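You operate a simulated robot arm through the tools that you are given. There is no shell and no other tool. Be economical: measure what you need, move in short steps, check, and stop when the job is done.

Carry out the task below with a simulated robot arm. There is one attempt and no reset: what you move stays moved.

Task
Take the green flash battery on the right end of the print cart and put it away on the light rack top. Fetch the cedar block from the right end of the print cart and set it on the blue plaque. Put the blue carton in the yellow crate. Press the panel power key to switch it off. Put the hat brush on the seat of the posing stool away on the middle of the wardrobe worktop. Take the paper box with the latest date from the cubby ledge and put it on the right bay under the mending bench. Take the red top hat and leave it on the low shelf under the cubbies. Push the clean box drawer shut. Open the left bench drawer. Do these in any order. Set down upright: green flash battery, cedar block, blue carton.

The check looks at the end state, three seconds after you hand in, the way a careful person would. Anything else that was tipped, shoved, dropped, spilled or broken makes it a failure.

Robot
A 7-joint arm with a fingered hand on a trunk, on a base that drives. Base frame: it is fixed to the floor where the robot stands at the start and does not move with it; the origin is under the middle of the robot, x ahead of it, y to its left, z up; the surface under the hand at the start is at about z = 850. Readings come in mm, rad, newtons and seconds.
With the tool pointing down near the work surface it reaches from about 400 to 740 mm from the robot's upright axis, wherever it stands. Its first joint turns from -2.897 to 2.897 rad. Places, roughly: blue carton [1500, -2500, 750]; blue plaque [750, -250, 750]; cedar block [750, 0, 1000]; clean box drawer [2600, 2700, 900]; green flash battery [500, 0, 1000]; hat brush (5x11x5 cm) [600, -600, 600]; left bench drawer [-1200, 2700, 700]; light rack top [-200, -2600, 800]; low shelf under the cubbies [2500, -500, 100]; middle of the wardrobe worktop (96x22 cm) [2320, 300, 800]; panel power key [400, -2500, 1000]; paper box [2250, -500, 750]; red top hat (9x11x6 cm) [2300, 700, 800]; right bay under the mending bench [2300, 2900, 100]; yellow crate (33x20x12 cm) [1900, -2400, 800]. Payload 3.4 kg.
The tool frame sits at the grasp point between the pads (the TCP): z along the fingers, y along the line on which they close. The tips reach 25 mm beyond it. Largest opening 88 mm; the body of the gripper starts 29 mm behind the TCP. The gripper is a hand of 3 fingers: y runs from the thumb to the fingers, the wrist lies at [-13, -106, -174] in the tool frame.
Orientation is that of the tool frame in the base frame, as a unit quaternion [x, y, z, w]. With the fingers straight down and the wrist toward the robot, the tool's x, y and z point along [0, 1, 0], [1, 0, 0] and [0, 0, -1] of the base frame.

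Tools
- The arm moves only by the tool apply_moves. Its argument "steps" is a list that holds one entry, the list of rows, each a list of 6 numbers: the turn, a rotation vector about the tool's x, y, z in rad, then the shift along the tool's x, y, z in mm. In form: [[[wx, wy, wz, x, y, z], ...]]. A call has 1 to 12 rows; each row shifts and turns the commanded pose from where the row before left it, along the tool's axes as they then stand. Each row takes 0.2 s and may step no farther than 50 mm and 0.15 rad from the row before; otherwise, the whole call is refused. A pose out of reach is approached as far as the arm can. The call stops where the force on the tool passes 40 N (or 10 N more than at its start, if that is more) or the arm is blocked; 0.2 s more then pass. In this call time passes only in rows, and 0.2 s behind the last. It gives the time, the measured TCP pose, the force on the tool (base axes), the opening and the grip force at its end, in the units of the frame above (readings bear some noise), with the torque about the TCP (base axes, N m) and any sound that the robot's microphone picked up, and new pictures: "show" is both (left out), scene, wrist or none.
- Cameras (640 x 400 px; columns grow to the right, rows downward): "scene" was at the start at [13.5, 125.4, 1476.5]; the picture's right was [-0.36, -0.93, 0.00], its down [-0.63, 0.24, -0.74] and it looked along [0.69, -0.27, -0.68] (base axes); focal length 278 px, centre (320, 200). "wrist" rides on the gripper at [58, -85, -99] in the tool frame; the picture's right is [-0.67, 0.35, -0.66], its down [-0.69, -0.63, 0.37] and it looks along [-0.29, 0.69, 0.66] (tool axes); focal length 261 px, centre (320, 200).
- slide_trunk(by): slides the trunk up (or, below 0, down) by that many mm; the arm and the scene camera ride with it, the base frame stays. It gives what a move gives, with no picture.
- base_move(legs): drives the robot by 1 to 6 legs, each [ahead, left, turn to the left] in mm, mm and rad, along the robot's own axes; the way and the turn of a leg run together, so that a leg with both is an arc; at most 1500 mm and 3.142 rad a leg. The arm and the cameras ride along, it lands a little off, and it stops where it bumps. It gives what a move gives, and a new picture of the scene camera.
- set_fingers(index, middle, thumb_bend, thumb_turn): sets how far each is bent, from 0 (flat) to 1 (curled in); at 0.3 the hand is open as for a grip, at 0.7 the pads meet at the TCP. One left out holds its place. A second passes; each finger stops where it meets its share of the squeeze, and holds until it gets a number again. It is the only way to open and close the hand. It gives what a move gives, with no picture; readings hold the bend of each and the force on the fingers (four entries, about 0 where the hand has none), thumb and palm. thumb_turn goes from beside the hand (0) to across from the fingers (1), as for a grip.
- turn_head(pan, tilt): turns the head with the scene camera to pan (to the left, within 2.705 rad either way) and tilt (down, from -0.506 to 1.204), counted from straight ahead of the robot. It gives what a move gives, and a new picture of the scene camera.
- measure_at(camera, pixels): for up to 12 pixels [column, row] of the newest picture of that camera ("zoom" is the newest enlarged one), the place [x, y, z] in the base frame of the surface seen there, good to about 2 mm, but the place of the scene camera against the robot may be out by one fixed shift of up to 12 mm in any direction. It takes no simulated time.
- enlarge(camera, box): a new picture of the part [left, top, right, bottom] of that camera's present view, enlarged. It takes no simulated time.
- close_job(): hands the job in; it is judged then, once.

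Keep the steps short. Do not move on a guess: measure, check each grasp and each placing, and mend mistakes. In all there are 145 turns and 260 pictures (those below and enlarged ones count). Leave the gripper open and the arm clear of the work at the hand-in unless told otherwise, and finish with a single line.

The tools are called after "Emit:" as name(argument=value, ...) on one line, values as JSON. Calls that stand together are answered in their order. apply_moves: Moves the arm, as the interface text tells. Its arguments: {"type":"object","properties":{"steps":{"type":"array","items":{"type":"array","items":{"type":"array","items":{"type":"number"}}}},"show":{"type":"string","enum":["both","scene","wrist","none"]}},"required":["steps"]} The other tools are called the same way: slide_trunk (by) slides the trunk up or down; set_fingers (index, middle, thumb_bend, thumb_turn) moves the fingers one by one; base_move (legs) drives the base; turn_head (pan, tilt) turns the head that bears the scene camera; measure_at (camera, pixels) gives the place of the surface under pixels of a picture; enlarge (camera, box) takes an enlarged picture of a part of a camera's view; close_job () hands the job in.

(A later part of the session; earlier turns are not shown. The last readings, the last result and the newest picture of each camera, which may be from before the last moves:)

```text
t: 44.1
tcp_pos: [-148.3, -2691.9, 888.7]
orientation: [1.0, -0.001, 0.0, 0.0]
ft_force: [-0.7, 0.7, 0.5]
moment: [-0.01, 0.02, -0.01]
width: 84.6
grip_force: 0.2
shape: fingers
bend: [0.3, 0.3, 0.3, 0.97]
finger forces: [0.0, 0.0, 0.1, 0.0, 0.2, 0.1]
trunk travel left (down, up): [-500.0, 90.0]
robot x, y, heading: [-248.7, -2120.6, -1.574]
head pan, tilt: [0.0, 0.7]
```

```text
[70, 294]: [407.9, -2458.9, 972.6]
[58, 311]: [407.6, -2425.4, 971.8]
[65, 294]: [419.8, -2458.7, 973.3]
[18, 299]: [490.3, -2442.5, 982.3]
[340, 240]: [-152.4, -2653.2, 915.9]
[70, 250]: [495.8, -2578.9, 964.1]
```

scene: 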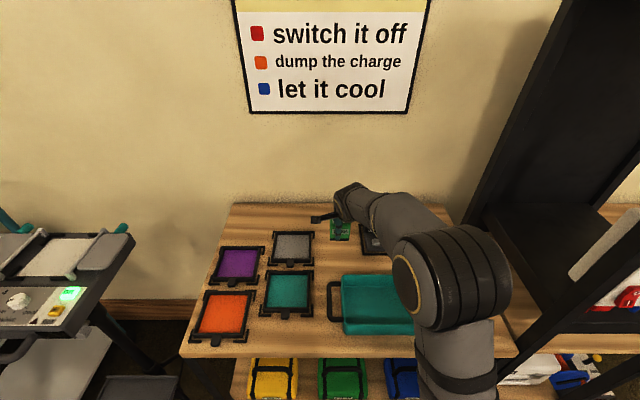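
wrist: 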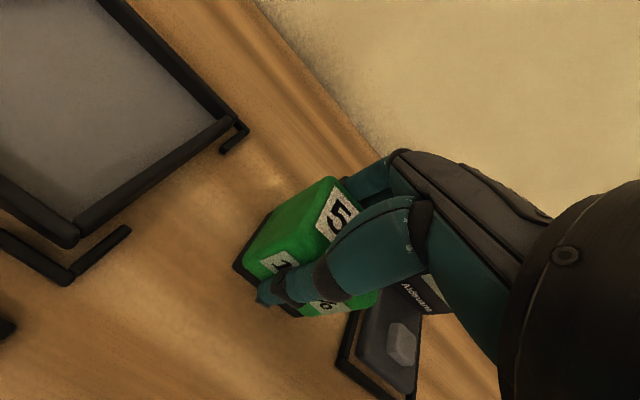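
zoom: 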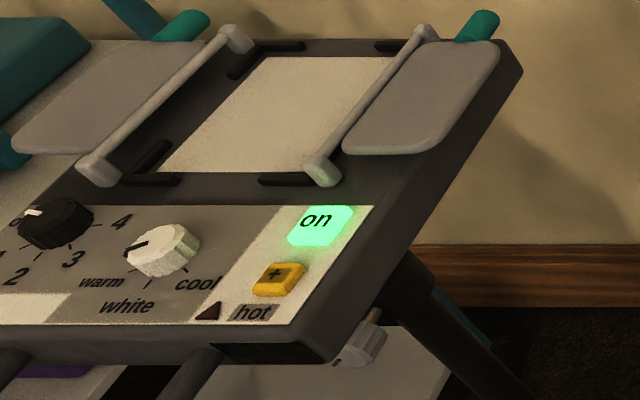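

The key is at about (408,−2459), top z≈979 (corrected). Lifting first.

Emit:
apply_moves(steps=[[[0, 0, 0, 0, 0, -40], [0, 0, 0, 0, 0, -50], [0, 0, 0, 0, 0, -50], [0, 0, 0, 0, 0, -50], [0, 0, 0, 0, 0, -50], [0, 0, 0, 0, 0, -30]]])

Emit:
base_move(legs=[[-270, 0, 0], [0, 560, 0]])

```text
t: 45.5
tcp_pos: [-146.8, -2691.5, 1159.4]
orientation: [1.0, 0.0, 0.0, -0.001]
ft_force: [0.2, 0.3, 0.2]
moment: [-0.01, 0.0, 0.01]
width: 84.5
grip_force: 0.1
shape: fingers
bend: [0.3, 0.3, 0.3, 0.97]
finger forces: [0.0, 0.0, 0.0, 0.0, 0.1, 0.1]
trunk travel left (down, up): [-500.0, 90.0]
robot x, y, heading: [-249.9, -2122.5, -1.574]
head pan, tilt: [0.0, 0.7]
```

scene: 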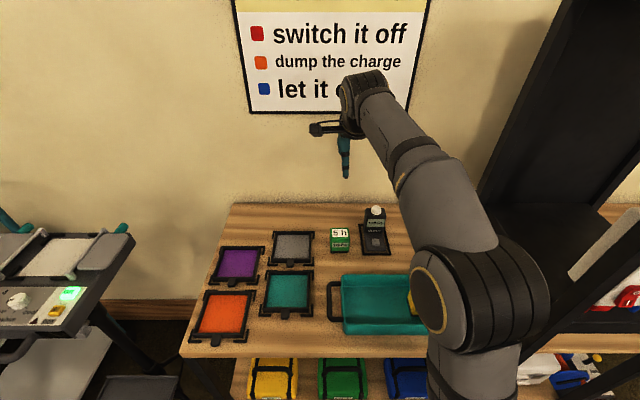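
wrist: 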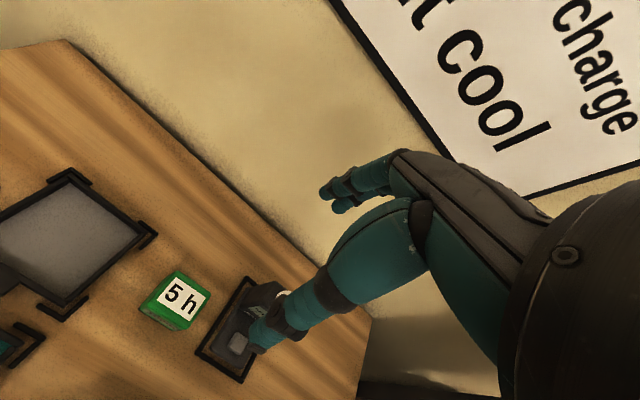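

```text
t: 50.2
tcp_pos: [409.6, -2423.1, 1159.7]
orientation: [1.0, -0.006, 0.0, 0.0]
ft_force: [0.0, -0.3, -0.6]
moment: [-0.02, 0.0, -0.01]
width: 84.9
grip_force: 0.1
shape: fingers
bend: [0.3, 0.3, 0.3, 0.97]
finger forces: [0.1, 0.0, 0.0, 0.0, 0.1, 0.1]
trunk travel left (down, up): [-500.0, 90.0]
robot x, y, heading: [306.8, -1856.5, -1.579]
head pan, tilt: [0.0, 0.7]
```

scene: 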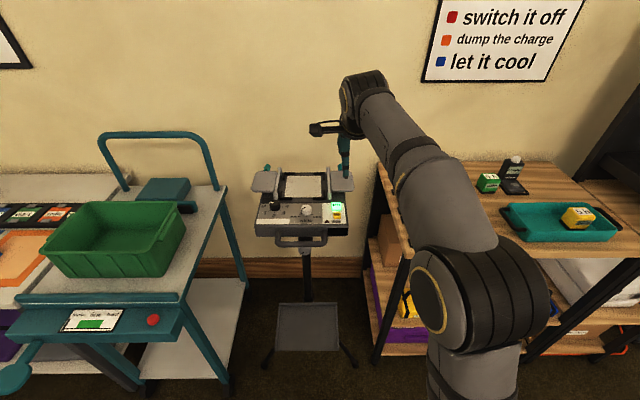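

Battery stands upright on the rack. Now form a pointing shape: pinch with index/thumb, middle curled, and look from the wrist.

Emit:
set_fingers(index=0.7, middle=0.7, thumb_bend=0.7)

Emit:
apply_moves(steps=[[[0, 0, 0, 0, 36, 40]]])

```text
t: 51.2
tcp_pos: [409.5, -2422.1, 1158.3]
orientation: [1.0, -0.005, 0.0, 0.0]
ft_force: [-0.3, -0.2, 0.7]
moment: [0.01, 0.01, -0.03]
width: 0.0
grip_force: 0.1
shape: fingers
bend: [0.7, 0.7, 0.7, 0.97]
finger forces: [0.0, 0.0, 0.0, 0.0, 0.1, 0.1]
trunk travel left (down, up): [-500.0, 90.0]
robot x, y, heading: [313.8, -1853.7, -1.576]
head pan, tilt: [0.0, 0.7]
```

```text
refused: row 1 steps farther than a row can; nothing moved
```

Emit:
apply_moves(steps=[[[0, 0, 0, 0, 36, 0], [0, 0, 0, 0, 0, 50], [0, 0, 0, 0, 0, 35]]])

Emit:
enlarge(camera="wrist", box=[180, 160, 480, 350])

```text
t: 52.0
tcp_pos: [408.7, -2457.0, 1074.0]
orientation: [1.0, -0.005, 0.0, 0.001]
ft_force: [-0.8, -0.2, 0.5]
moment: [-0.01, -0.02, 0.01]
width: 0.2
grip_force: 0.0
shape: fingers
bend: [0.7, 0.7, 0.7, 0.97]
finger forces: [0.0, 0.0, 0.1, 0.0, 0.1, 0.1]
trunk travel left (down, up): [-500.0, 90.0]
robot x, y, heading: [314.5, -1851.7, -1.578]
head pan, tilt: [0.0, 0.7]
```

scene: 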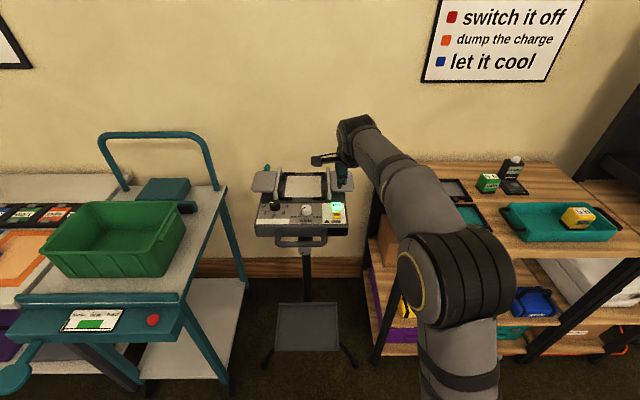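
wrist: 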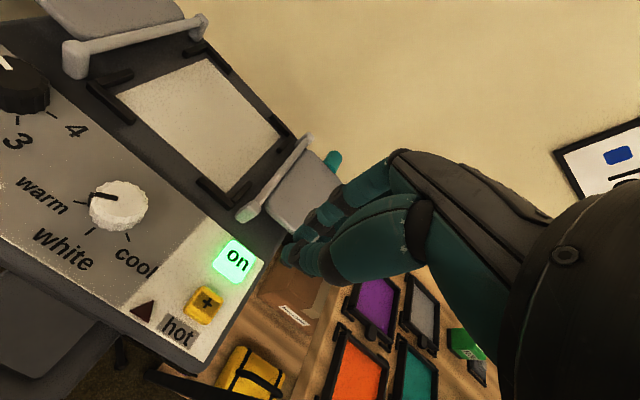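

```text
2.11 times, centred on (330, 255) of wrist
```

zoom: 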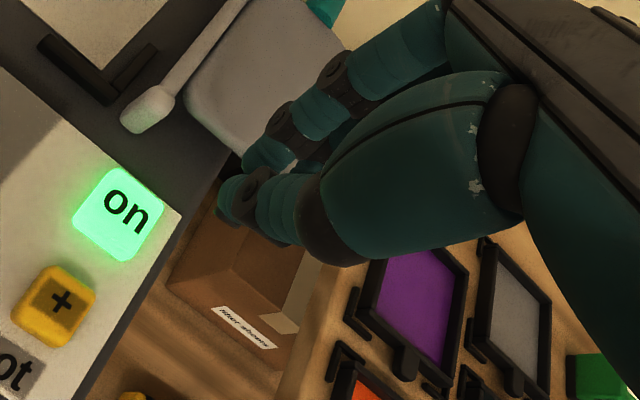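

Emit:
measure_at(camera="zoom", pixels=[[118, 215], [115, 170], [160, 215], [125, 260], [75, 225], [55, 305], [130, 120], [30, 240], [245, 205], [265, 165]])

```text
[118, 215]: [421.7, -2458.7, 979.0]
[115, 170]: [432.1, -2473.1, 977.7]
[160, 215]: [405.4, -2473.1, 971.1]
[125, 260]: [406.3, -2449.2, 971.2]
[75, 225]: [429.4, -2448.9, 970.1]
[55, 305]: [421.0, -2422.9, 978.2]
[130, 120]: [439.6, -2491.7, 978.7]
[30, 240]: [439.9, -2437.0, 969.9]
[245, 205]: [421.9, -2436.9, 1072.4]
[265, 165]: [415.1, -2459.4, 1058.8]
```

Key centre is (419,−2460), top 979, size ~26 mm. The "+" key begins at y≈−2433, so I want a single fingertip: index out, middle and thumb curled. Checking its shape.

Emit:
set_fingers(index=0.5, middle=1.0, thumb_bend=1.0)

Emit:
apply_moves(steps=[[[0, 0, 0, 0, 0, -5]]], show="wrist")

Emit:
enlarge(camera="wrist", box=[180, 130, 480, 320])

Emit:
enlarge(camera="scene", box=[240, 130, 400, 240])

```text
t: 53.0
tcp_pos: [408.6, -2457.8, 1074.8]
orientation: [1.0, -0.005, 0.0, 0.0]
ft_force: [0.2, 0.0, 0.3]
moment: [-0.01, -0.01, -0.01]
width: 11.7
grip_force: 0.1
shape: fingers
bend: [0.45, 1.0, 0.93, 0.97]
finger forces: [0.0, 0.0, 0.0, 0.1, 0.1, 0.0]
trunk travel left (down, up): [-500.0, 90.0]
robot x, y, heading: [312.1, -1854.3, -1.579]
head pan, tilt: [0.0, 0.7]
```

```text
t: 53.5
tcp_pos: [409.5, -2457.3, 1077.9]
orientation: [1.0, -0.005, 0.0, -0.001]
ft_force: [-0.1, 0.8, -0.5]
moment: [-0.01, 0.0, -0.02]
width: 11.9
grip_force: 0.1
shape: fingers
bend: [0.45, 1.0, 0.93, 0.97]
finger forces: [0.0, 0.1, 0.0, 0.0, 0.1, 0.0]
trunk travel left (down, up): [-500.0, 90.0]
robot x, y, heading: [312.5, -1853.6, -1.579]
head pan, tilt: [0.0, 0.7]
```

wrist: 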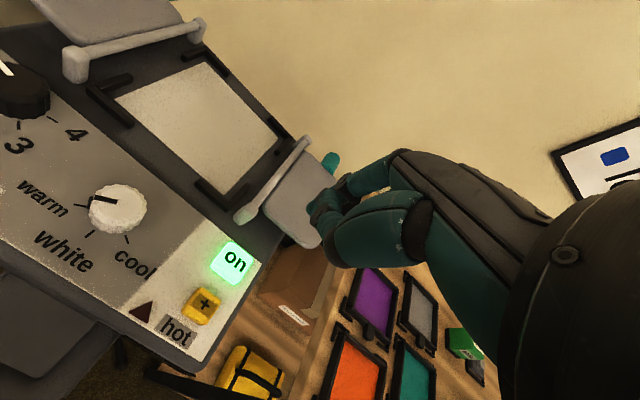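

```text
2.11 times, centred on (330, 225) of wrist
```

zoom: 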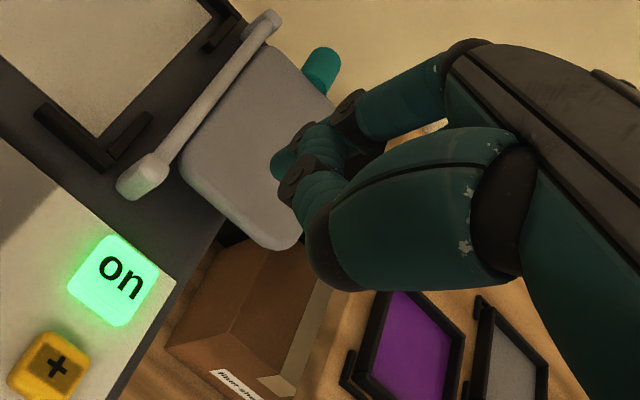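

```text
3.64 times, centred on (320, 185) of scene
```

zoom: 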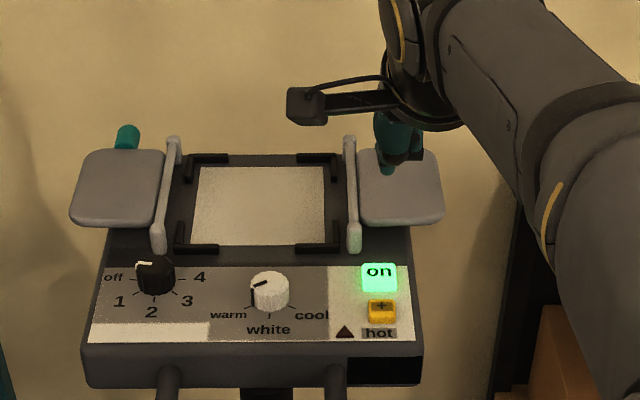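

Emit:
measure_at(camera="wrist", pixels=[[312, 205], [315, 212], [313, 200], [318, 195], [311, 208], [330, 195], [318, 222]])

```text
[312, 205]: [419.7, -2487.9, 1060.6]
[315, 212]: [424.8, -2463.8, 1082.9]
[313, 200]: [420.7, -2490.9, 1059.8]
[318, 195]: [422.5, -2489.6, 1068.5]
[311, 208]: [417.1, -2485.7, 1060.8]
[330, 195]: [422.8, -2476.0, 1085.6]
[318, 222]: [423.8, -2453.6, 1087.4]
```

Index tip sits near (412,−2489), lowest part z≈1057; thumb is ≥25 mm higher. Moving the tip over the key and down part way.

Emit:
measure_at(camera="wrist", pixels=[[242, 216], [238, 217], [248, 208], [232, 262], [290, 160]])

Emit:
apply_moves(steps=[[[0, 0, 0, 7, -30, 0], [0, 0, 0, 0, 0, 45]]], show="wrist")

Emit:
enlarge(camera="wrist", box=[180, 130, 480, 320])

Emit:
enlarge(camera="scene", box=[260, 130, 400, 240])

```text
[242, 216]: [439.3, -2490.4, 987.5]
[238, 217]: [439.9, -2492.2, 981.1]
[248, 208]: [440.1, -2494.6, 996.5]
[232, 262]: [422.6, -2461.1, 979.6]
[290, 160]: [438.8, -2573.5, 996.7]
```

```text
t: 54.0
tcp_pos: [416.9, -2427.6, 1033.1]
orientation: [1.0, -0.004, 0.0, 0.0]
ft_force: [-0.5, 0.1, 0.5]
moment: [0.01, -0.02, 0.0]
width: 11.9
grip_force: 0.1
shape: fingers
bend: [0.45, 1.0, 0.93, 0.97]
finger forces: [0.0, 0.0, 0.1, 0.0, 0.0, 0.0]
trunk travel left (down, up): [-500.0, 90.0]
robot x, y, heading: [313.1, -1852.8, -1.576]
head pan, tilt: [0.0, 0.7]
```

wrist: 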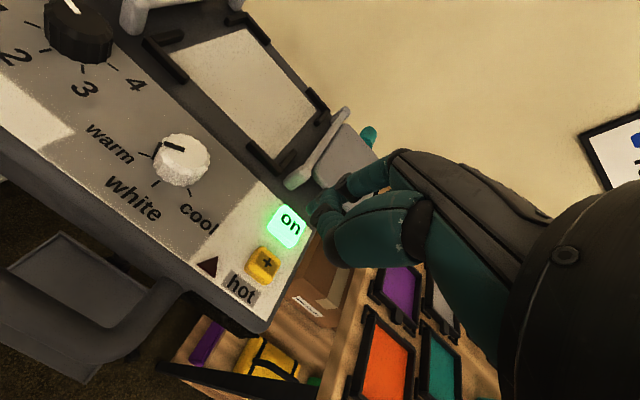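

```text
2.11 times, centred on (330, 225) of wrist
```

zoom: 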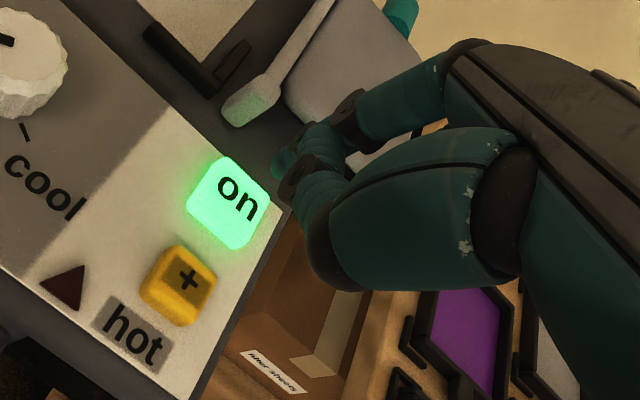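

```text
3.64 times, centred on (330, 185) of scene
```

zoom: 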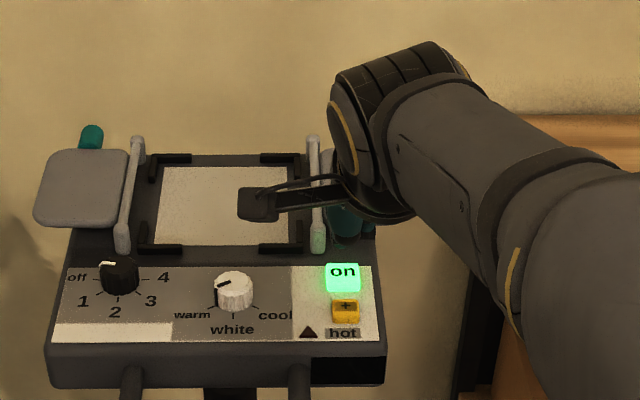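

Emit:
apply_moves(steps=[[[0, 0, 0, 0, 0, 20]]], show="wrist")

Emit:
enlarge(camera="wrist", box=[240, 150, 390, 245])

Emit:
measure_at(camera="zoom", pixels=[[320, 210], [330, 235], [300, 190], [340, 180], [230, 200], [310, 225], [330, 215], [345, 205]])

```text
t: 54.5
tcp_pos: [415.8, -2428.6, 1013.2]
orientation: [1.0, -0.006, 0.0, 0.0]
ft_force: [0.0, 0.3, -0.1]
moment: [0.02, 0.03, 0.03]
width: 11.9
grip_force: 0.0
shape: fingers
bend: [0.45, 1.0, 0.93, 0.97]
finger forces: [0.1, 0.1, 0.1, 0.0, 0.1, 0.1]
trunk travel left (down, up): [-500.0, 90.0]
robot x, y, heading: [310.7, -1858.9, -1.58]
head pan, tilt: [0.0, 0.7]
```

wrist: 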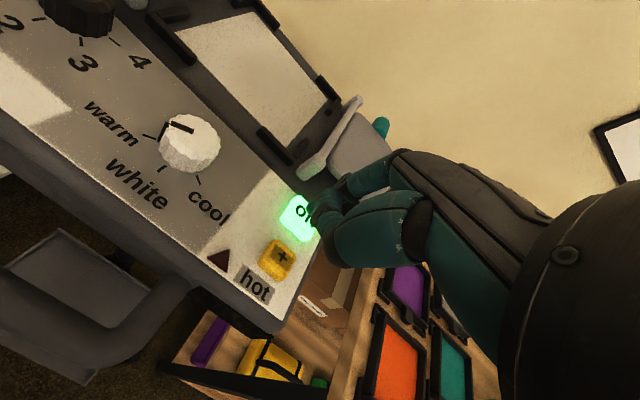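

```text
4.21 times, centred on (315, 198) of wrist
```

zoom: 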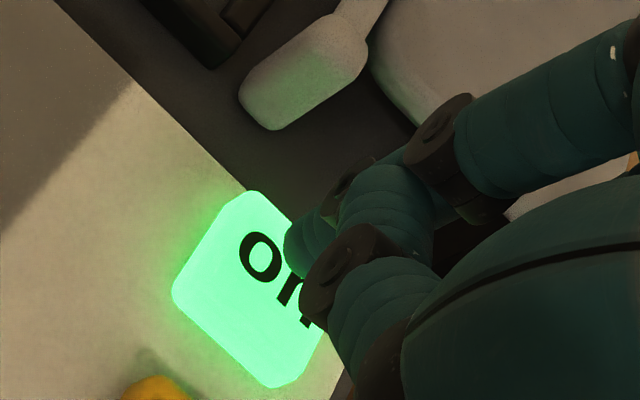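

```text
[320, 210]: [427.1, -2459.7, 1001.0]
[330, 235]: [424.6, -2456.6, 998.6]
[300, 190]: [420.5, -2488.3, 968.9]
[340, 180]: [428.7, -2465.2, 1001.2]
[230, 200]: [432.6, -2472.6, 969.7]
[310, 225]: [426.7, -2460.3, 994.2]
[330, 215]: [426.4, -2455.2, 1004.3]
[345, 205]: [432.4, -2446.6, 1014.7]
```

Tip is over the key (about (418,−2459)), ~14 mm above. Pressing down in small steps.

Emit:
apply_moves(steps=[[[0, 0, 0, 0, 0, 8], [0, 0, 0, 0, 0, 5], [0, 0, 0, 0, 0, 3], [0, 0, 0, 0, 0, 3]]], show="wrist")

```text
t: 55.5
tcp_pos: [415.3, -2426.7, 997.2]
orientation: [1.0, -0.005, 0.001, 0.004]
ft_force: [-0.4, 1.7, 21.1]
moment: [-0.73, -0.16, 0.03]
width: 12.4
grip_force: 10.2
shape: fingers
bend: [0.43, 1.0, 0.94, 0.97]
finger forces: [20.4, 0.1, 0.0, 0.0, 0.0, 0.1]
trunk travel left (down, up): [-500.0, 90.0]
robot x, y, heading: [315.7, -1856.9, -1.579]
head pan, tilt: [0.0, 0.7]
heard: click
```

wrist: 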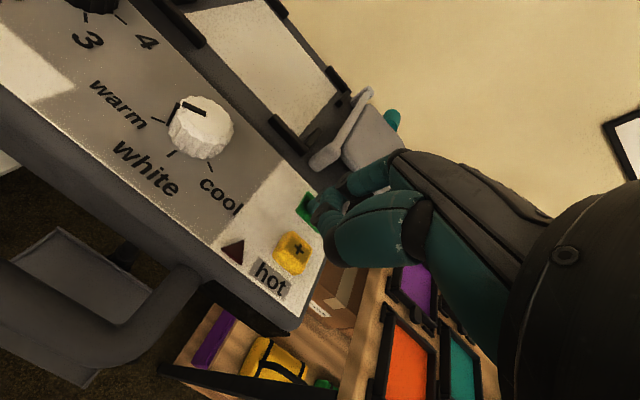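

A click, and the key's light went out. Lifting away and checking it stays off.

Emit:
apply_moves(steps=[[[0, 0, 0, 0, 0, -30], [0, 0, 0, 0, 0, -50], [0, 0, 0, 0, 0, -50], [0, 0, 0, 0, 0, -50]]], show="wrist")

Emit:
set_fingers(index=0.3, middle=0.3, thumb_bend=0.3)

Emit:
base_move(legs=[[100, 0, 0], [-100, 1100, 0]])

```text
t: 56.5
tcp_pos: [416.5, -2429.2, 1175.0]
orientation: [1.0, -0.005, 0.0, -0.001]
ft_force: [0.4, -0.4, -0.1]
moment: [0.02, -0.02, -0.05]
width: 12.3
grip_force: 0.0
shape: fingers
bend: [0.43, 1.0, 0.94, 0.97]
finger forces: [0.1, 0.0, 0.0, 0.1, 0.0, 0.0]
trunk travel left (down, up): [-500.0, 90.0]
robot x, y, heading: [312.9, -1856.1, -1.582]
head pan, tilt: [0.0, 0.7]
```

wrist: 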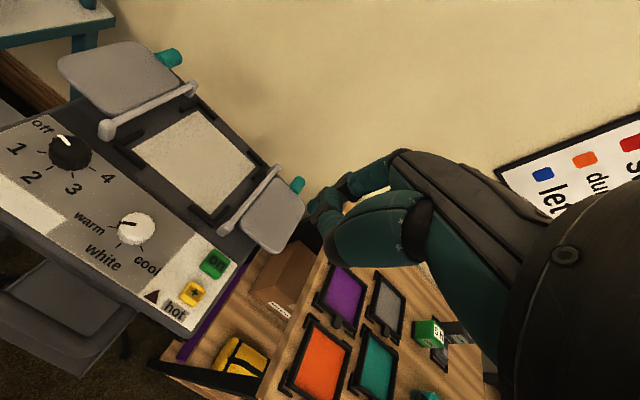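

```text
t: 57.5
tcp_pos: [416.8, -2429.5, 1175.2]
orientation: [1.0, -0.005, 0.0, 0.0]
ft_force: [0.3, -0.2, -0.8]
moment: [0.03, 0.04, 0.02]
width: 84.5
grip_force: 0.0
shape: fingers
bend: [0.3, 0.3, 0.3, 0.97]
finger forces: [0.0, 0.1, 0.1, 0.0, 0.0, 0.1]
trunk travel left (down, up): [-500.0, 90.0]
robot x, y, heading: [311.5, -1855.2, -1.577]
head pan, tilt: [0.0, 0.7]
```

```text
t: 63.8
tcp_pos: [1499.8, -2440.7, 1174.3]
orientation: [1.0, -0.005, 0.001, 0.0]
ft_force: [0.4, 0.7, -0.6]
moment: [-0.02, -0.05, 0.03]
width: 84.1
grip_force: 0.0
shape: fingers
bend: [0.3, 0.3, 0.3, 0.97]
finger forces: [0.1, 0.0, 0.0, 0.0, 0.0, 0.0]
trunk travel left (down, up): [-500.0, 90.0]
robot x, y, heading: [1399.5, -1868.1, -1.582]
head pan, tilt: [0.0, 0.7]
```

scene: 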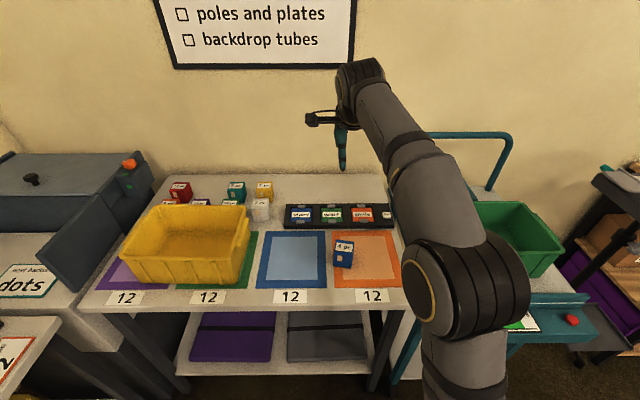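

Key is off. Now the cart with coloured cartons: a blue one stands at (343,253). Enlarging to check for other blue ones and measure.

Emit:
enlarge(camera="scene", box=[90, 160, 430, 310])

Emit:
measure_at(camera="scene", pixels=[[344, 245], [342, 258], [190, 265], [150, 212], [235, 212], [250, 255], [130, 265], [190, 210], [290, 240], [355, 243], [335, 243]])

Emit:
apply_moves(steps=[[[0, 0, 0, 0, 0, 20], [0, 0, 0, 0, -45, 0]]], show="wrist")

```text
1.88 times, centred on (260, 235) of scene
```

zoom: 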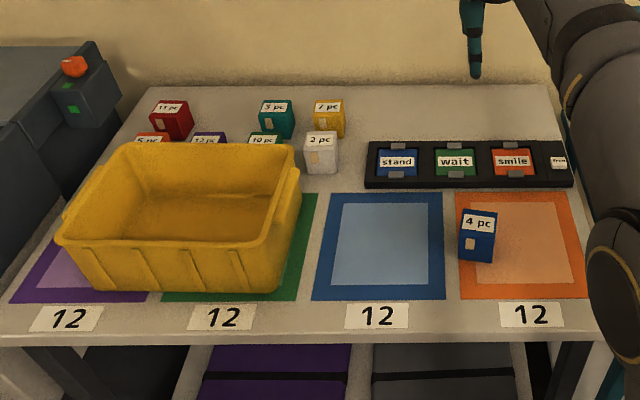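

```text
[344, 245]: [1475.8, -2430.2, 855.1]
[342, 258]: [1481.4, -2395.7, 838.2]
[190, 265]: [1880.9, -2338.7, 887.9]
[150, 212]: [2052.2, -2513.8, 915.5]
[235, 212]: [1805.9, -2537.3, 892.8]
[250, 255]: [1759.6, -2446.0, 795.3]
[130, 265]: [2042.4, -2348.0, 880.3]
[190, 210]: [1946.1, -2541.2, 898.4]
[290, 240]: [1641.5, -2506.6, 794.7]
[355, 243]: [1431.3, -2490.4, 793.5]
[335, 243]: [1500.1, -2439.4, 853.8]
```

```text
t: 64.4
tcp_pos: [1501.4, -2394.9, 1153.8]
orientation: [1.0, -0.005, -0.001, 0.0]
ft_force: [-0.1, 0.9, 0.3]
moment: [0.01, 0.01, -0.02]
width: 84.5
grip_force: 0.0
shape: fingers
bend: [0.3, 0.3, 0.3, 0.97]
finger forces: [0.0, 0.0, 0.0, 0.0, 0.1, 0.1]
trunk travel left (down, up): [-500.0, 90.0]
robot x, y, heading: [1398.3, -1862.2, -1.585]
head pan, tilt: [0.0, 0.7]
```

wrist: 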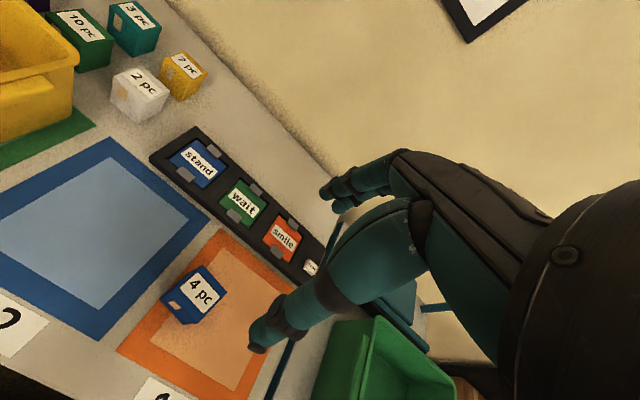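

Only one blue carton ("4 pc"). Measuring its corners from the wrist.

Emit:
enlarge(camera="wrist", box=[130, 240, 270, 340])

Emit:
measure_at(camera="wrist", pixels=[[204, 266], [226, 290], [208, 313], [183, 290], [204, 292], [162, 298], [184, 323], [175, 305]])

```text
4.00 times, centred on (200, 290) of wrist
```

zoom: 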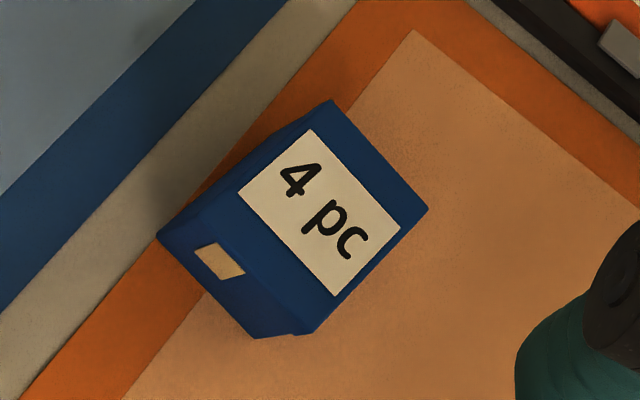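

```text
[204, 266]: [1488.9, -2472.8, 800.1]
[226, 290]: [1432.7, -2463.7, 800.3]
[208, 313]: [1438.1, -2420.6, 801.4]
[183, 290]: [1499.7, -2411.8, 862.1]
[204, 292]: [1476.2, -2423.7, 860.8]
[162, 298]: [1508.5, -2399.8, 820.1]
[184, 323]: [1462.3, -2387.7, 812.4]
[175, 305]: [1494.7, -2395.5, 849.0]
```

Emit:
measure_at(camera="zoom", pixels=[[330, 108], [422, 209], [325, 310], [316, 322], [236, 188], [228, 190], [330, 205], [300, 326], [165, 238], [255, 334]])

```text
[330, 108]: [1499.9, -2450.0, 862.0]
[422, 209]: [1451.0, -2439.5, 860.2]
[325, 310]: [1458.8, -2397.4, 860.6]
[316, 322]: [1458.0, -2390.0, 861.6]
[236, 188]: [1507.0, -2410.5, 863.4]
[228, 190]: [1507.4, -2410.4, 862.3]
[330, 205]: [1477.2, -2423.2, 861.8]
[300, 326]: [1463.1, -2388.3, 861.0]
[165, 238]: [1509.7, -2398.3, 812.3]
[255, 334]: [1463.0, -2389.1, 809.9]
```

Carton: centre (1480,−2420), 50 mm square, turned ~0.17 rad, top z 861. Aligning above it.

Emit:
apply_moves(steps=[[[0, 0, 0, -21, 25, 0], [0, 0, 0.085, 0, 0, 0], [0, 0, 0.085, 0, 0, 0], [0, 0, 0, 0, 0, 50], [0, 0, 0, 0, 0, 50], [0, 0, 0, 0, 0, 50], [0, 0, 0, 0, 0, 50], [0, 0, 0, 0, 0, 20]]], show="wrist")

Emit:
measure_at(camera="wrist", pixels=[[245, 265]])

```text
t: 66.2
tcp_pos: [1479.6, -2421.6, 934.2]
orientation: [0.996, -0.091, 0.001, 0.0]
ft_force: [0.2, -0.2, -0.2]
moment: [0.04, -0.02, 0.02]
width: 84.6
grip_force: 0.1
shape: fingers
bend: [0.3, 0.3, 0.3, 0.97]
finger forces: [0.0, 0.0, 0.1, 0.0, 0.0, 0.0]
trunk travel left (down, up): [-500.0, 90.0]
robot x, y, heading: [1395.9, -1864.9, -1.579]
head pan, tilt: [0.0, 0.7]
```

wrist: 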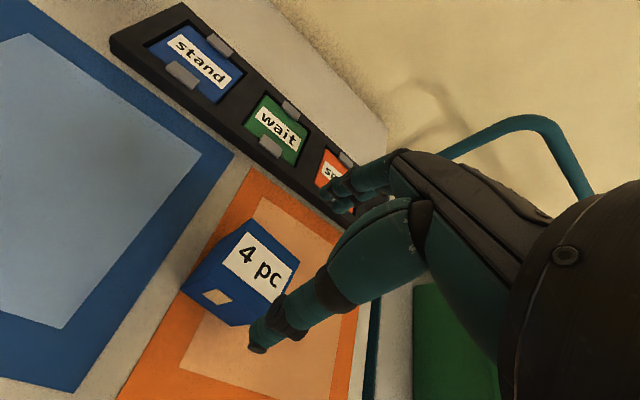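

```text
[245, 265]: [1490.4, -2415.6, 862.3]
```

Aligned and centred. Descending 95 mm and closing.

Emit:
apply_moves(steps=[[[0, 0, 0, 0, 0, 40], [0, 0, 0, 0, 0, 40], [0, 0, 0, 0, 0, 16]]], show="none")

Emit:
set_fingers(index=0.7, middle=0.7, thumb_bend=0.7)

Emit:
apply_moves(steps=[[[0, 0, 0, 0, 0, -20], [0, 0, 0, 0, 0, -50], [0, 0, 0, 0, 0, -50], [0, 0, 0, 0, 0, -50], [0, 0, 0, 0, 0, -50]]])

```text
t: 67.0
tcp_pos: [1480.3, -2421.1, 836.7]
orientation: [0.996, -0.09, 0.0, 0.0]
ft_force: [0.0, 0.3, 1.0]
moment: [0.01, 0.02, 0.01]
width: 84.6
grip_force: 0.4
shape: fingers
bend: [0.3, 0.3, 0.3, 0.97]
finger forces: [0.4, 0.0, 0.0, 0.0, 0.9, 0.0]
trunk travel left (down, up): [-500.0, 90.0]
robot x, y, heading: [1395.0, -1865.3, -1.58]
head pan, tilt: [0.0, 0.7]
```

```text
t: 68.0
tcp_pos: [1479.5, -2421.2, 837.6]
orientation: [0.996, -0.09, 0.0, 0.001]
ft_force: [-0.7, -2.7, 8.1]
moment: [-0.18, 0.02, -0.01]
width: 47.9
grip_force: 36.4
shape: fingers
bend: [0.43, 0.52, 0.58, 0.96]
finger forces: [27.4, 10.3, 0.1, 0.0, 34.6, 0.0]
trunk travel left (down, up): [-500.0, 90.0]
robot x, y, heading: [1399.7, -1867.8, -1.58]
head pan, tilt: [0.0, 0.7]
```

```text
t: 69.2
tcp_pos: [1480.5, -2422.1, 1060.2]
orientation: [0.996, -0.09, 0.0, 0.0]
ft_force: [0.5, 0.3, -1.8]
moment: [0.0, 0.02, -0.01]
width: 47.8
grip_force: 31.1
shape: fingers
bend: [0.44, 0.53, 0.58, 0.96]
finger forces: [22.1, 8.9, 0.0, 0.1, 31.3, 0.0]
trunk travel left (down, up): [-500.0, 90.0]
robot x, y, heading: [1397.3, -1868.7, -1.584]
head pan, tilt: [0.0, 0.7]
```

scene: 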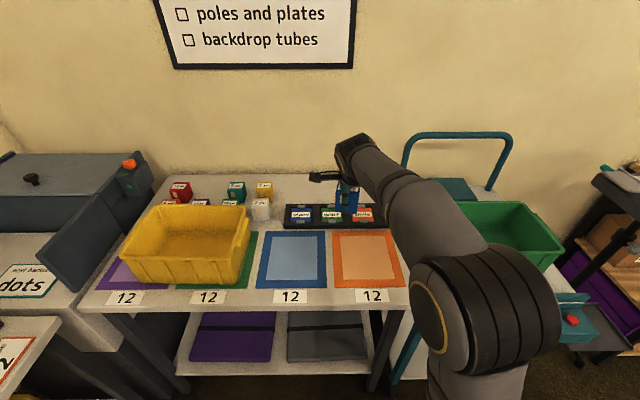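
wrist: 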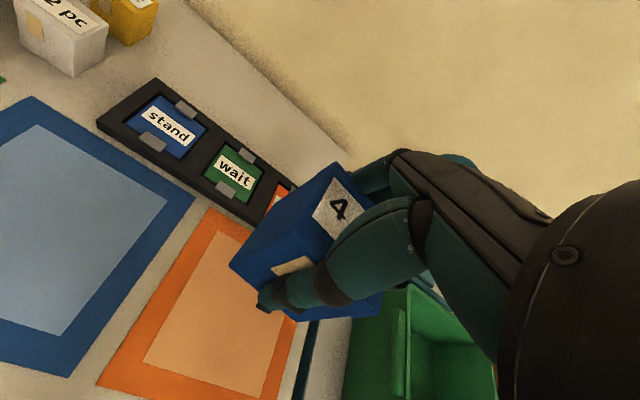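

Carton held. Driving left 350 mm along the table toward the yellow crate.

Emit:
base_move(legs=[[0, 350, 0]])

Emit:
apply_moves(steps=[[[0, 0, -0.085, 0, 0, 0], [0, 0, -0.085, 20, 0, 0]]], show="wrist")

Emit:
measure_at(camera="scene", pixels=[[320, 200]])

```text
t: 71.5
tcp_pos: [1843.0, -2424.5, 1058.6]
orientation: [0.996, -0.086, 0.0, -0.001]
ft_force: [-0.3, -0.2, -0.8]
moment: [-0.01, -0.02, 0.0]
width: 47.7
grip_force: 31.0
shape: fingers
bend: [0.44, 0.53, 0.58, 0.96]
finger forces: [22.1, 8.9, 0.0, 0.0, 31.3, 0.0]
trunk travel left (down, up): [-500.0, 90.0]
robot x, y, heading: [1755.5, -1872.5, -1.573]
head pan, tilt: [0.0, 0.7]
```

scene: 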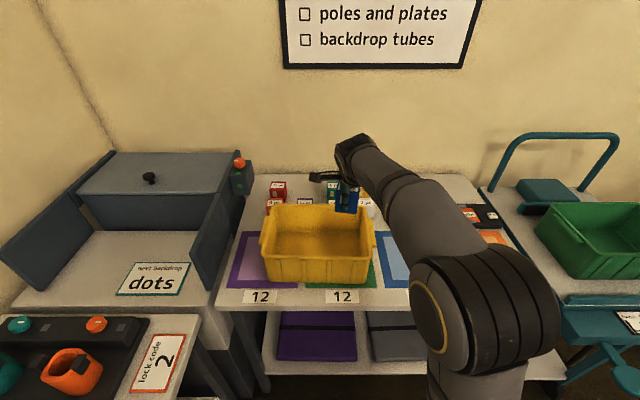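

```text
t: 72.1
tcp_pos: [1864.1, -2426.3, 1058.0]
orientation: [1.0, -0.001, 0.0, 0.0]
ft_force: [-0.8, 0.6, -1.2]
moment: [0.01, 0.03, 0.01]
width: 47.9
grip_force: 31.2
shape: fingers
bend: [0.44, 0.53, 0.58, 0.96]
finger forces: [22.0, 9.0, 0.0, 0.0, 31.2, 0.1]
trunk travel left (down, up): [-500.0, 90.0]
robot x, y, heading: [1756.5, -1870.6, -1.573]
head pan, tilt: [0.0, 0.7]
```

wrist: 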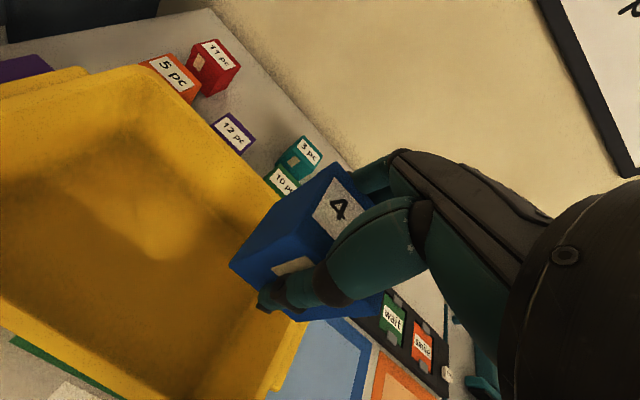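

```text
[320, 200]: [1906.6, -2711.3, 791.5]
```

Measuring the crate's rim and floor.

Emit:
measure_at(camera="scene", pixels=[[280, 206], [345, 206], [368, 210], [374, 250], [268, 258], [320, 257], [320, 245], [315, 230], [290, 235], [345, 240], [264, 240]])

Emit:
measure_at(camera="wrist", pixels=[[100, 200], [180, 260], [60, 280], [120, 150], [140, 75], [200, 165], [275, 340], [60, 340], [240, 190]])

```text
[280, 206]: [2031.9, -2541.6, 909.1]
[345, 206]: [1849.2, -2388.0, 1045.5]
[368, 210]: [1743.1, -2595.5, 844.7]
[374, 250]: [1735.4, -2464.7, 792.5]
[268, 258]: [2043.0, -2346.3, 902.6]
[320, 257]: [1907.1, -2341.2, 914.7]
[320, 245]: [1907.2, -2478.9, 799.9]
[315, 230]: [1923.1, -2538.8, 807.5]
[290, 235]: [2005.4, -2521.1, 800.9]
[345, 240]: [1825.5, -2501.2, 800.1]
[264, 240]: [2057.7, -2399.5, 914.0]
```

```text
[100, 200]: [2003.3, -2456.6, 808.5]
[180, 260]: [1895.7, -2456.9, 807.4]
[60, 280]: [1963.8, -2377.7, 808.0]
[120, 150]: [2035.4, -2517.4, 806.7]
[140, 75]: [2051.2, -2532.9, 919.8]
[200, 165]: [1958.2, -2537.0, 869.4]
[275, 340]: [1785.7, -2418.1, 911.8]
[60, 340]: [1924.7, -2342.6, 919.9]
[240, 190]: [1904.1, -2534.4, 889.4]
```

Crate floor z 807, rim 920, inner y −2345…−2535. Going to (1920,−2455) and lowering stepwise.

Emit:
apply_moves(steps=[[[0, 0, 0, 28, 14, 0], [0, 0, 0, 28, 15, 0], [0, 0, 0, 0, 0, 40], [0, 0, 0, 0, 0, 40], [0, 0, 0, 0, 0, 40], [0, 0, 0, 0, 0, 40]]])

```text
t: 73.5
tcp_pos: [1919.5, -2452.9, 897.1]
orientation: [1.0, -0.001, 0.0, 0.001]
ft_force: [0.7, -0.3, -1.6]
moment: [-0.02, 0.03, 0.03]
width: 47.5
grip_force: 29.9
shape: fingers
bend: [0.44, 0.53, 0.58, 0.96]
finger forces: [21.2, 8.8, 0.0, 0.1, 30.1, 0.0]
trunk travel left (down, up): [-500.0, 90.0]
robot x, y, heading: [1756.1, -1866.6, -1.573]
head pan, tilt: [0.0, 0.7]
```

scene: 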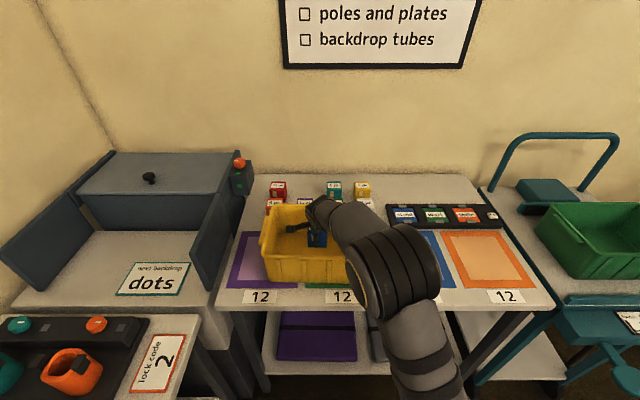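
wrist: 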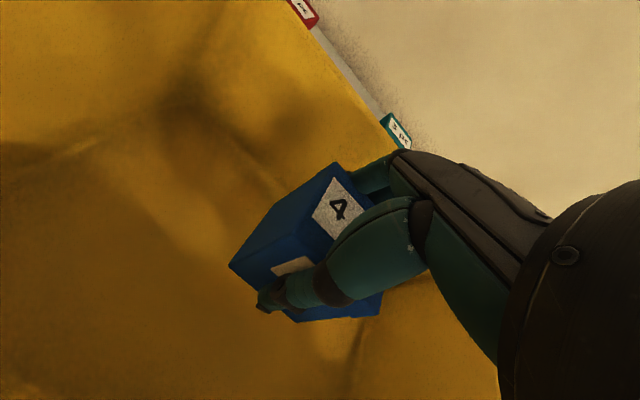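

Emit:
apply_moves(steps=[[[0, 0, 0, 0, 0, 15], [0, 0, 0, 0, 0, 15], [0, 0, 0, 0, 0, 12], [0, 0, 0, 0, 0, 6], [0, 0, 0, 0, 0, 3], [0, 0, 0, 0, 0, 2]]])

```text
t: 74.9
tcp_pos: [1920.4, -2453.9, 844.8]
orientation: [1.0, -0.001, -0.001, 0.001]
ft_force: [-1.9, 1.1, 3.7]
moment: [-0.1, -0.04, 0.0]
width: 47.5
grip_force: 30.9
shape: fingers
bend: [0.44, 0.53, 0.58, 0.96]
finger forces: [21.0, 8.9, 0.1, 0.1, 31.9, 0.0]
trunk travel left (down, up): [-500.0, 90.0]
robot x, y, heading: [1755.8, -1868.4, -1.571]
head pan, tilt: [0.0, 0.7]
```

scene: 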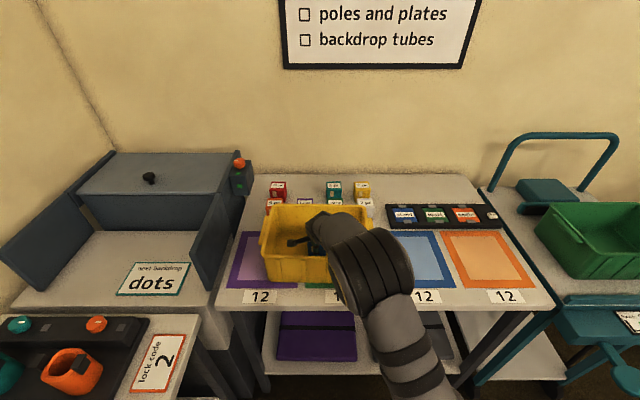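
wrist: 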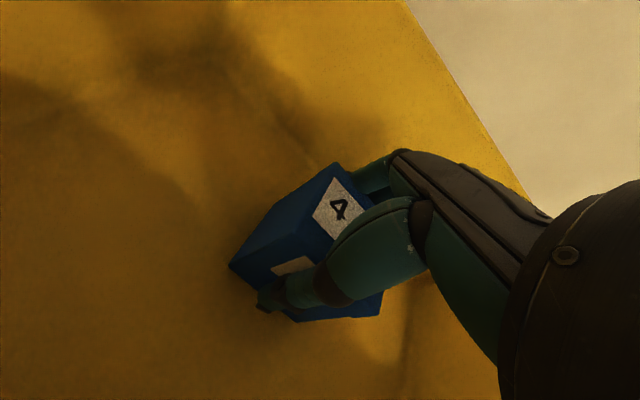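

Light touch on the floor (≈5 N). Opening only a little (0.38) so the fingers clear the walls, then lifting straight up.

Emit:
set_fingers(index=0.36, middle=0.36, thumb_bend=0.4)

Emit:
apply_moves(steps=[[[0, 0, 0, 0, 0, -20], [0, 0, 0, 0, 0, -40], [0, 0, 0, 0, 0, -50], [0, 0, 0, 0, 0, -50], [0, 0, 0, 0, 0, -50], [0, 0, 0, 0, -30, -30]]])

```text
t: 75.9
tcp_pos: [1920.7, -2453.8, 845.4]
orientation: [1.0, -0.001, 0.0, -0.001]
ft_force: [0.6, -0.3, 3.4]
moment: [0.05, 0.06, -0.01]
width: 70.8
grip_force: 3.6
shape: fingers
bend: [0.34, 0.36, 0.4, 0.97]
finger forces: [3.5, 0.0, 0.0, 0.0, 3.4, 0.0]
trunk travel left (down, up): [-500.0, 90.0]
robot x, y, heading: [1759.0, -1870.0, -1.576]
head pan, tilt: [0.0, 0.7]
```

```text
t: 77.3
tcp_pos: [1918.3, -2426.6, 1087.1]
orientation: [1.0, -0.001, 0.001, -0.001]
ft_force: [0.4, 0.0, -0.4]
moment: [-0.01, -0.01, 0.01]
width: 68.1
grip_force: 0.1
shape: fingers
bend: [0.36, 0.36, 0.4, 0.97]
finger forces: [0.1, 0.0, 0.1, 0.0, 0.0, 0.0]
trunk travel left (down, up): [-500.0, 90.0]
robot x, y, heading: [1755.4, -1865.7, -1.573]
head pan, tilt: [0.0, 0.7]
```

scene: 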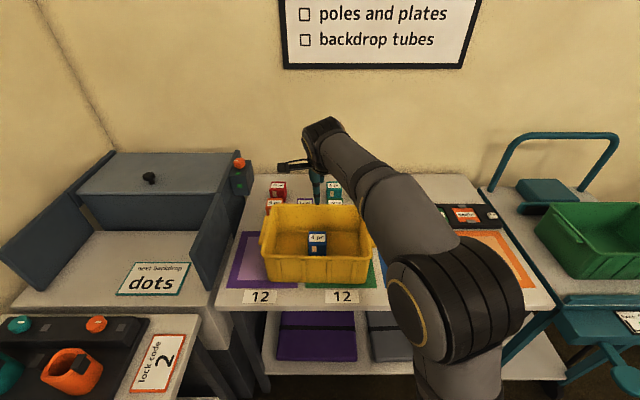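
wrist: 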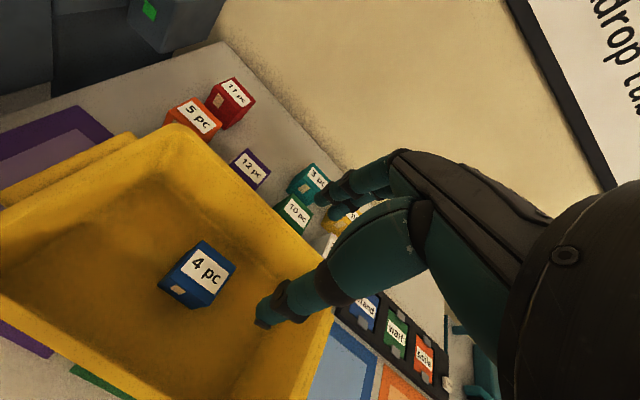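

Carton stands upright in the crate. Opening the hand and driving toward the stool, to stand at about (1190,−630) facing −x.

Emit:
set_fingers(index=0.3, middle=0.3, thumb_bend=0.3)

Emit:
base_move(legs=[[-600, 0, 0], [0, 0, -1.571], [500, -640, 0]])

```text
t: 78.3
tcp_pos: [1917.3, -2427.1, 1085.6]
orientation: [1.0, -0.001, -0.001, 0.0]
ft_force: [-0.2, 0.4, -0.4]
moment: [0.0, -0.02, 0.0]
width: 84.2
grip_force: 0.0
shape: fingers
bend: [0.3, 0.3, 0.3, 0.97]
finger forces: [0.0, 0.0, 0.0, 0.0, 0.0, 0.0]
trunk travel left (down, up): [-500.0, 90.0]
robot x, y, heading: [1755.0, -1867.6, -1.575]
head pan, tilt: [0.0, 0.7]
```

```text
t: 89.4
tcp_pos: [702.5, -806.5, 1085.4]
orientation: [-0.707, 0.707, 0.0, 0.0]
ft_force: [-0.2, 0.9, 0.3]
moment: [0.0, 0.0, 0.02]
width: 84.6
grip_force: 0.0
shape: fingers
bend: [0.3, 0.3, 0.3, 0.97]
finger forces: [0.1, 0.0, 0.0, 0.0, 0.0, 0.0]
trunk travel left (down, up): [-500.0, 90.0]
robot x, y, heading: [1261.0, -642.2, -3.14]
head pan, tilt: [0.0, 0.7]
```

scene: 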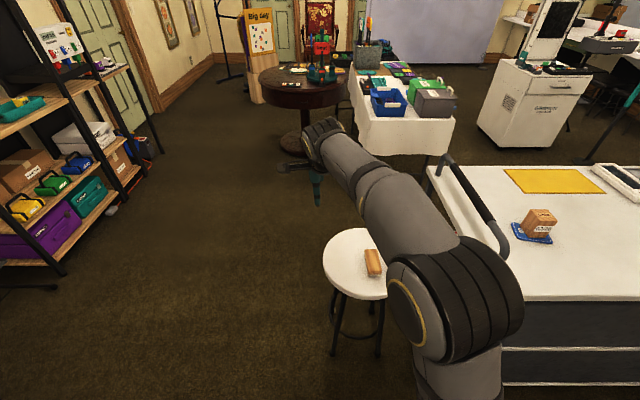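

Brush visible at (373,262). Measuring brush, stool, and the cart's handle.

Emit:
enlarge(camera="scene", box=[310, 200, 450, 320])

Emit:
measure_at(camera="scene", pixels=[[373, 262], [368, 252], [382, 273], [345, 260], [330, 255], [470, 200], [500, 240], [440, 160], [367, 276], [378, 249], [360, 295]])

```text
3.33 times, centred on (380, 260) of scene
```

zoom: 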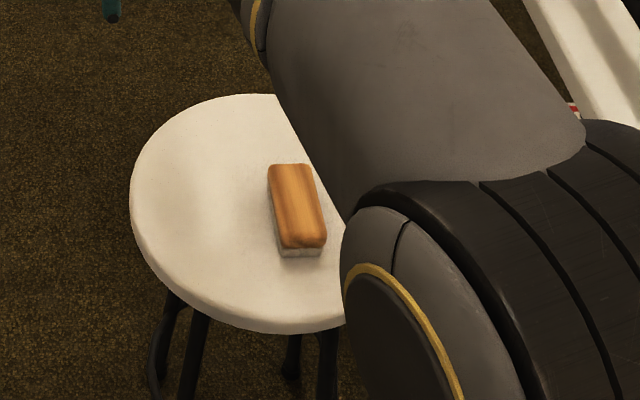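

```text
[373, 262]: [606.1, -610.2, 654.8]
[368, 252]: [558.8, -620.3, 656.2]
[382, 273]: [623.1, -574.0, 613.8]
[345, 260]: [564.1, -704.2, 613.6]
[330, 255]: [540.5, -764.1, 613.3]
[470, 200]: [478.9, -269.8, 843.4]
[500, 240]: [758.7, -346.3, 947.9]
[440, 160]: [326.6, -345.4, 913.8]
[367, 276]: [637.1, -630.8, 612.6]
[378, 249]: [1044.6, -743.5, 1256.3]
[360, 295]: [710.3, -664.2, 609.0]
```

Brush is long along x (110 mm), 50 wide, so I should approach from the −y side. Driving to about (610,−1240) facing +y.

Emit:
base_move(legs=[[0, 590, 0], [650, 0, 0], [0, 0, -1.571]])

Emit:
slide_trunk(by=-250)

Emit:
apply_moves(steps=[[[0, 0, 0, 0, -40, 0]]])

```text
t: 99.9
tcp_pos: [434.2, -682.9, 1086.2]
orientation: [-0.002, 1.0, 0.0, 0.0]
ft_force: [-0.1, 0.7, 0.0]
moment: [-0.03, 0.02, 0.0]
width: 84.3
grip_force: 0.1
shape: fingers
bend: [0.3, 0.3, 0.3, 0.97]
finger forces: [0.0, 0.1, 0.1, 0.0, 0.0, 0.0]
trunk travel left (down, up): [-500.0, 90.0]
robot x, y, heading: [596.2, -1238.8, 1.572]
head pan, tilt: [0.0, 0.7]
```

scene: 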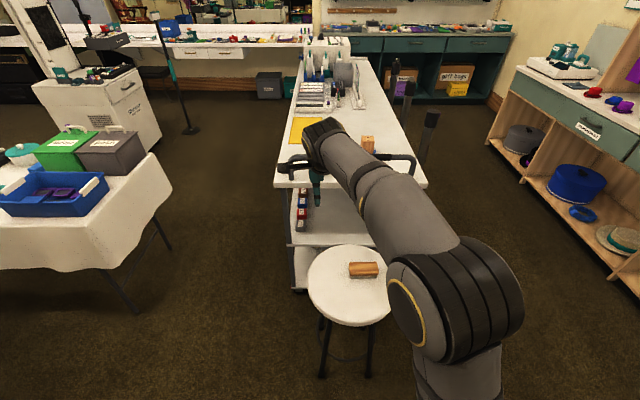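

```text
t: 102.4
tcp_pos: [432.3, -681.8, 835.1]
orientation: [-0.002, 1.0, 0.0, 0.0]
ft_force: [0.1, 0.4, -0.2]
moment: [-0.03, 0.0, -0.01]
width: 84.1
grip_force: 0.2
shape: fingers
bend: [0.3, 0.3, 0.3, 0.97]
finger forces: [0.1, 0.0, 0.1, 0.0, 0.1, 0.1]
trunk travel left (down, up): [-250.0, 340.0]
robot x, y, heading: [594.8, -1243.4, 1.574]
head pan, tilt: [0.0, 0.7]
```

```text
t: 102.8
tcp_pos: [432.0, -722.5, 834.2]
orientation: [-0.003, 1.0, 0.0, 0.0]
ft_force: [0.4, 0.3, 0.5]
moment: [-0.01, 0.0, -0.02]
width: 84.6
grip_force: 0.1
shape: fingers
bend: [0.3, 0.3, 0.3, 0.97]
finger forces: [0.0, 0.0, 0.1, 0.1, 0.1, 0.0]
trunk travel left (down, up): [-250.0, 340.0]
robot x, y, heading: [599.2, -1238.5, 1.572]
head pan, tilt: [0.0, 0.7]
```

scene: 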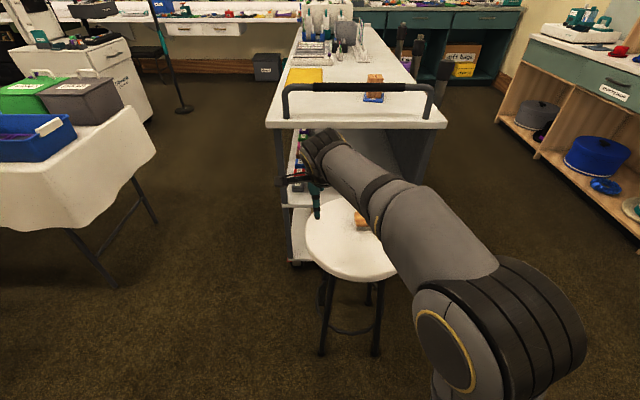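
wrist: 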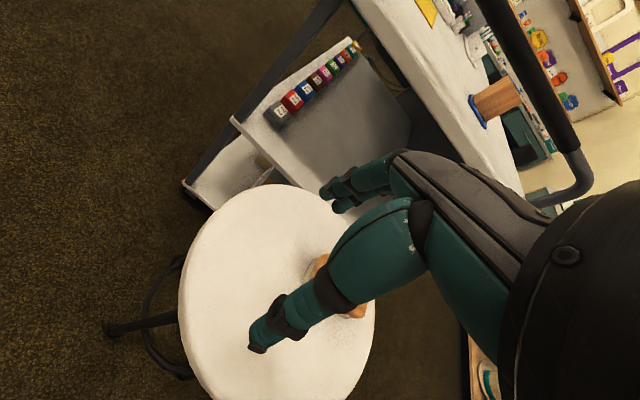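

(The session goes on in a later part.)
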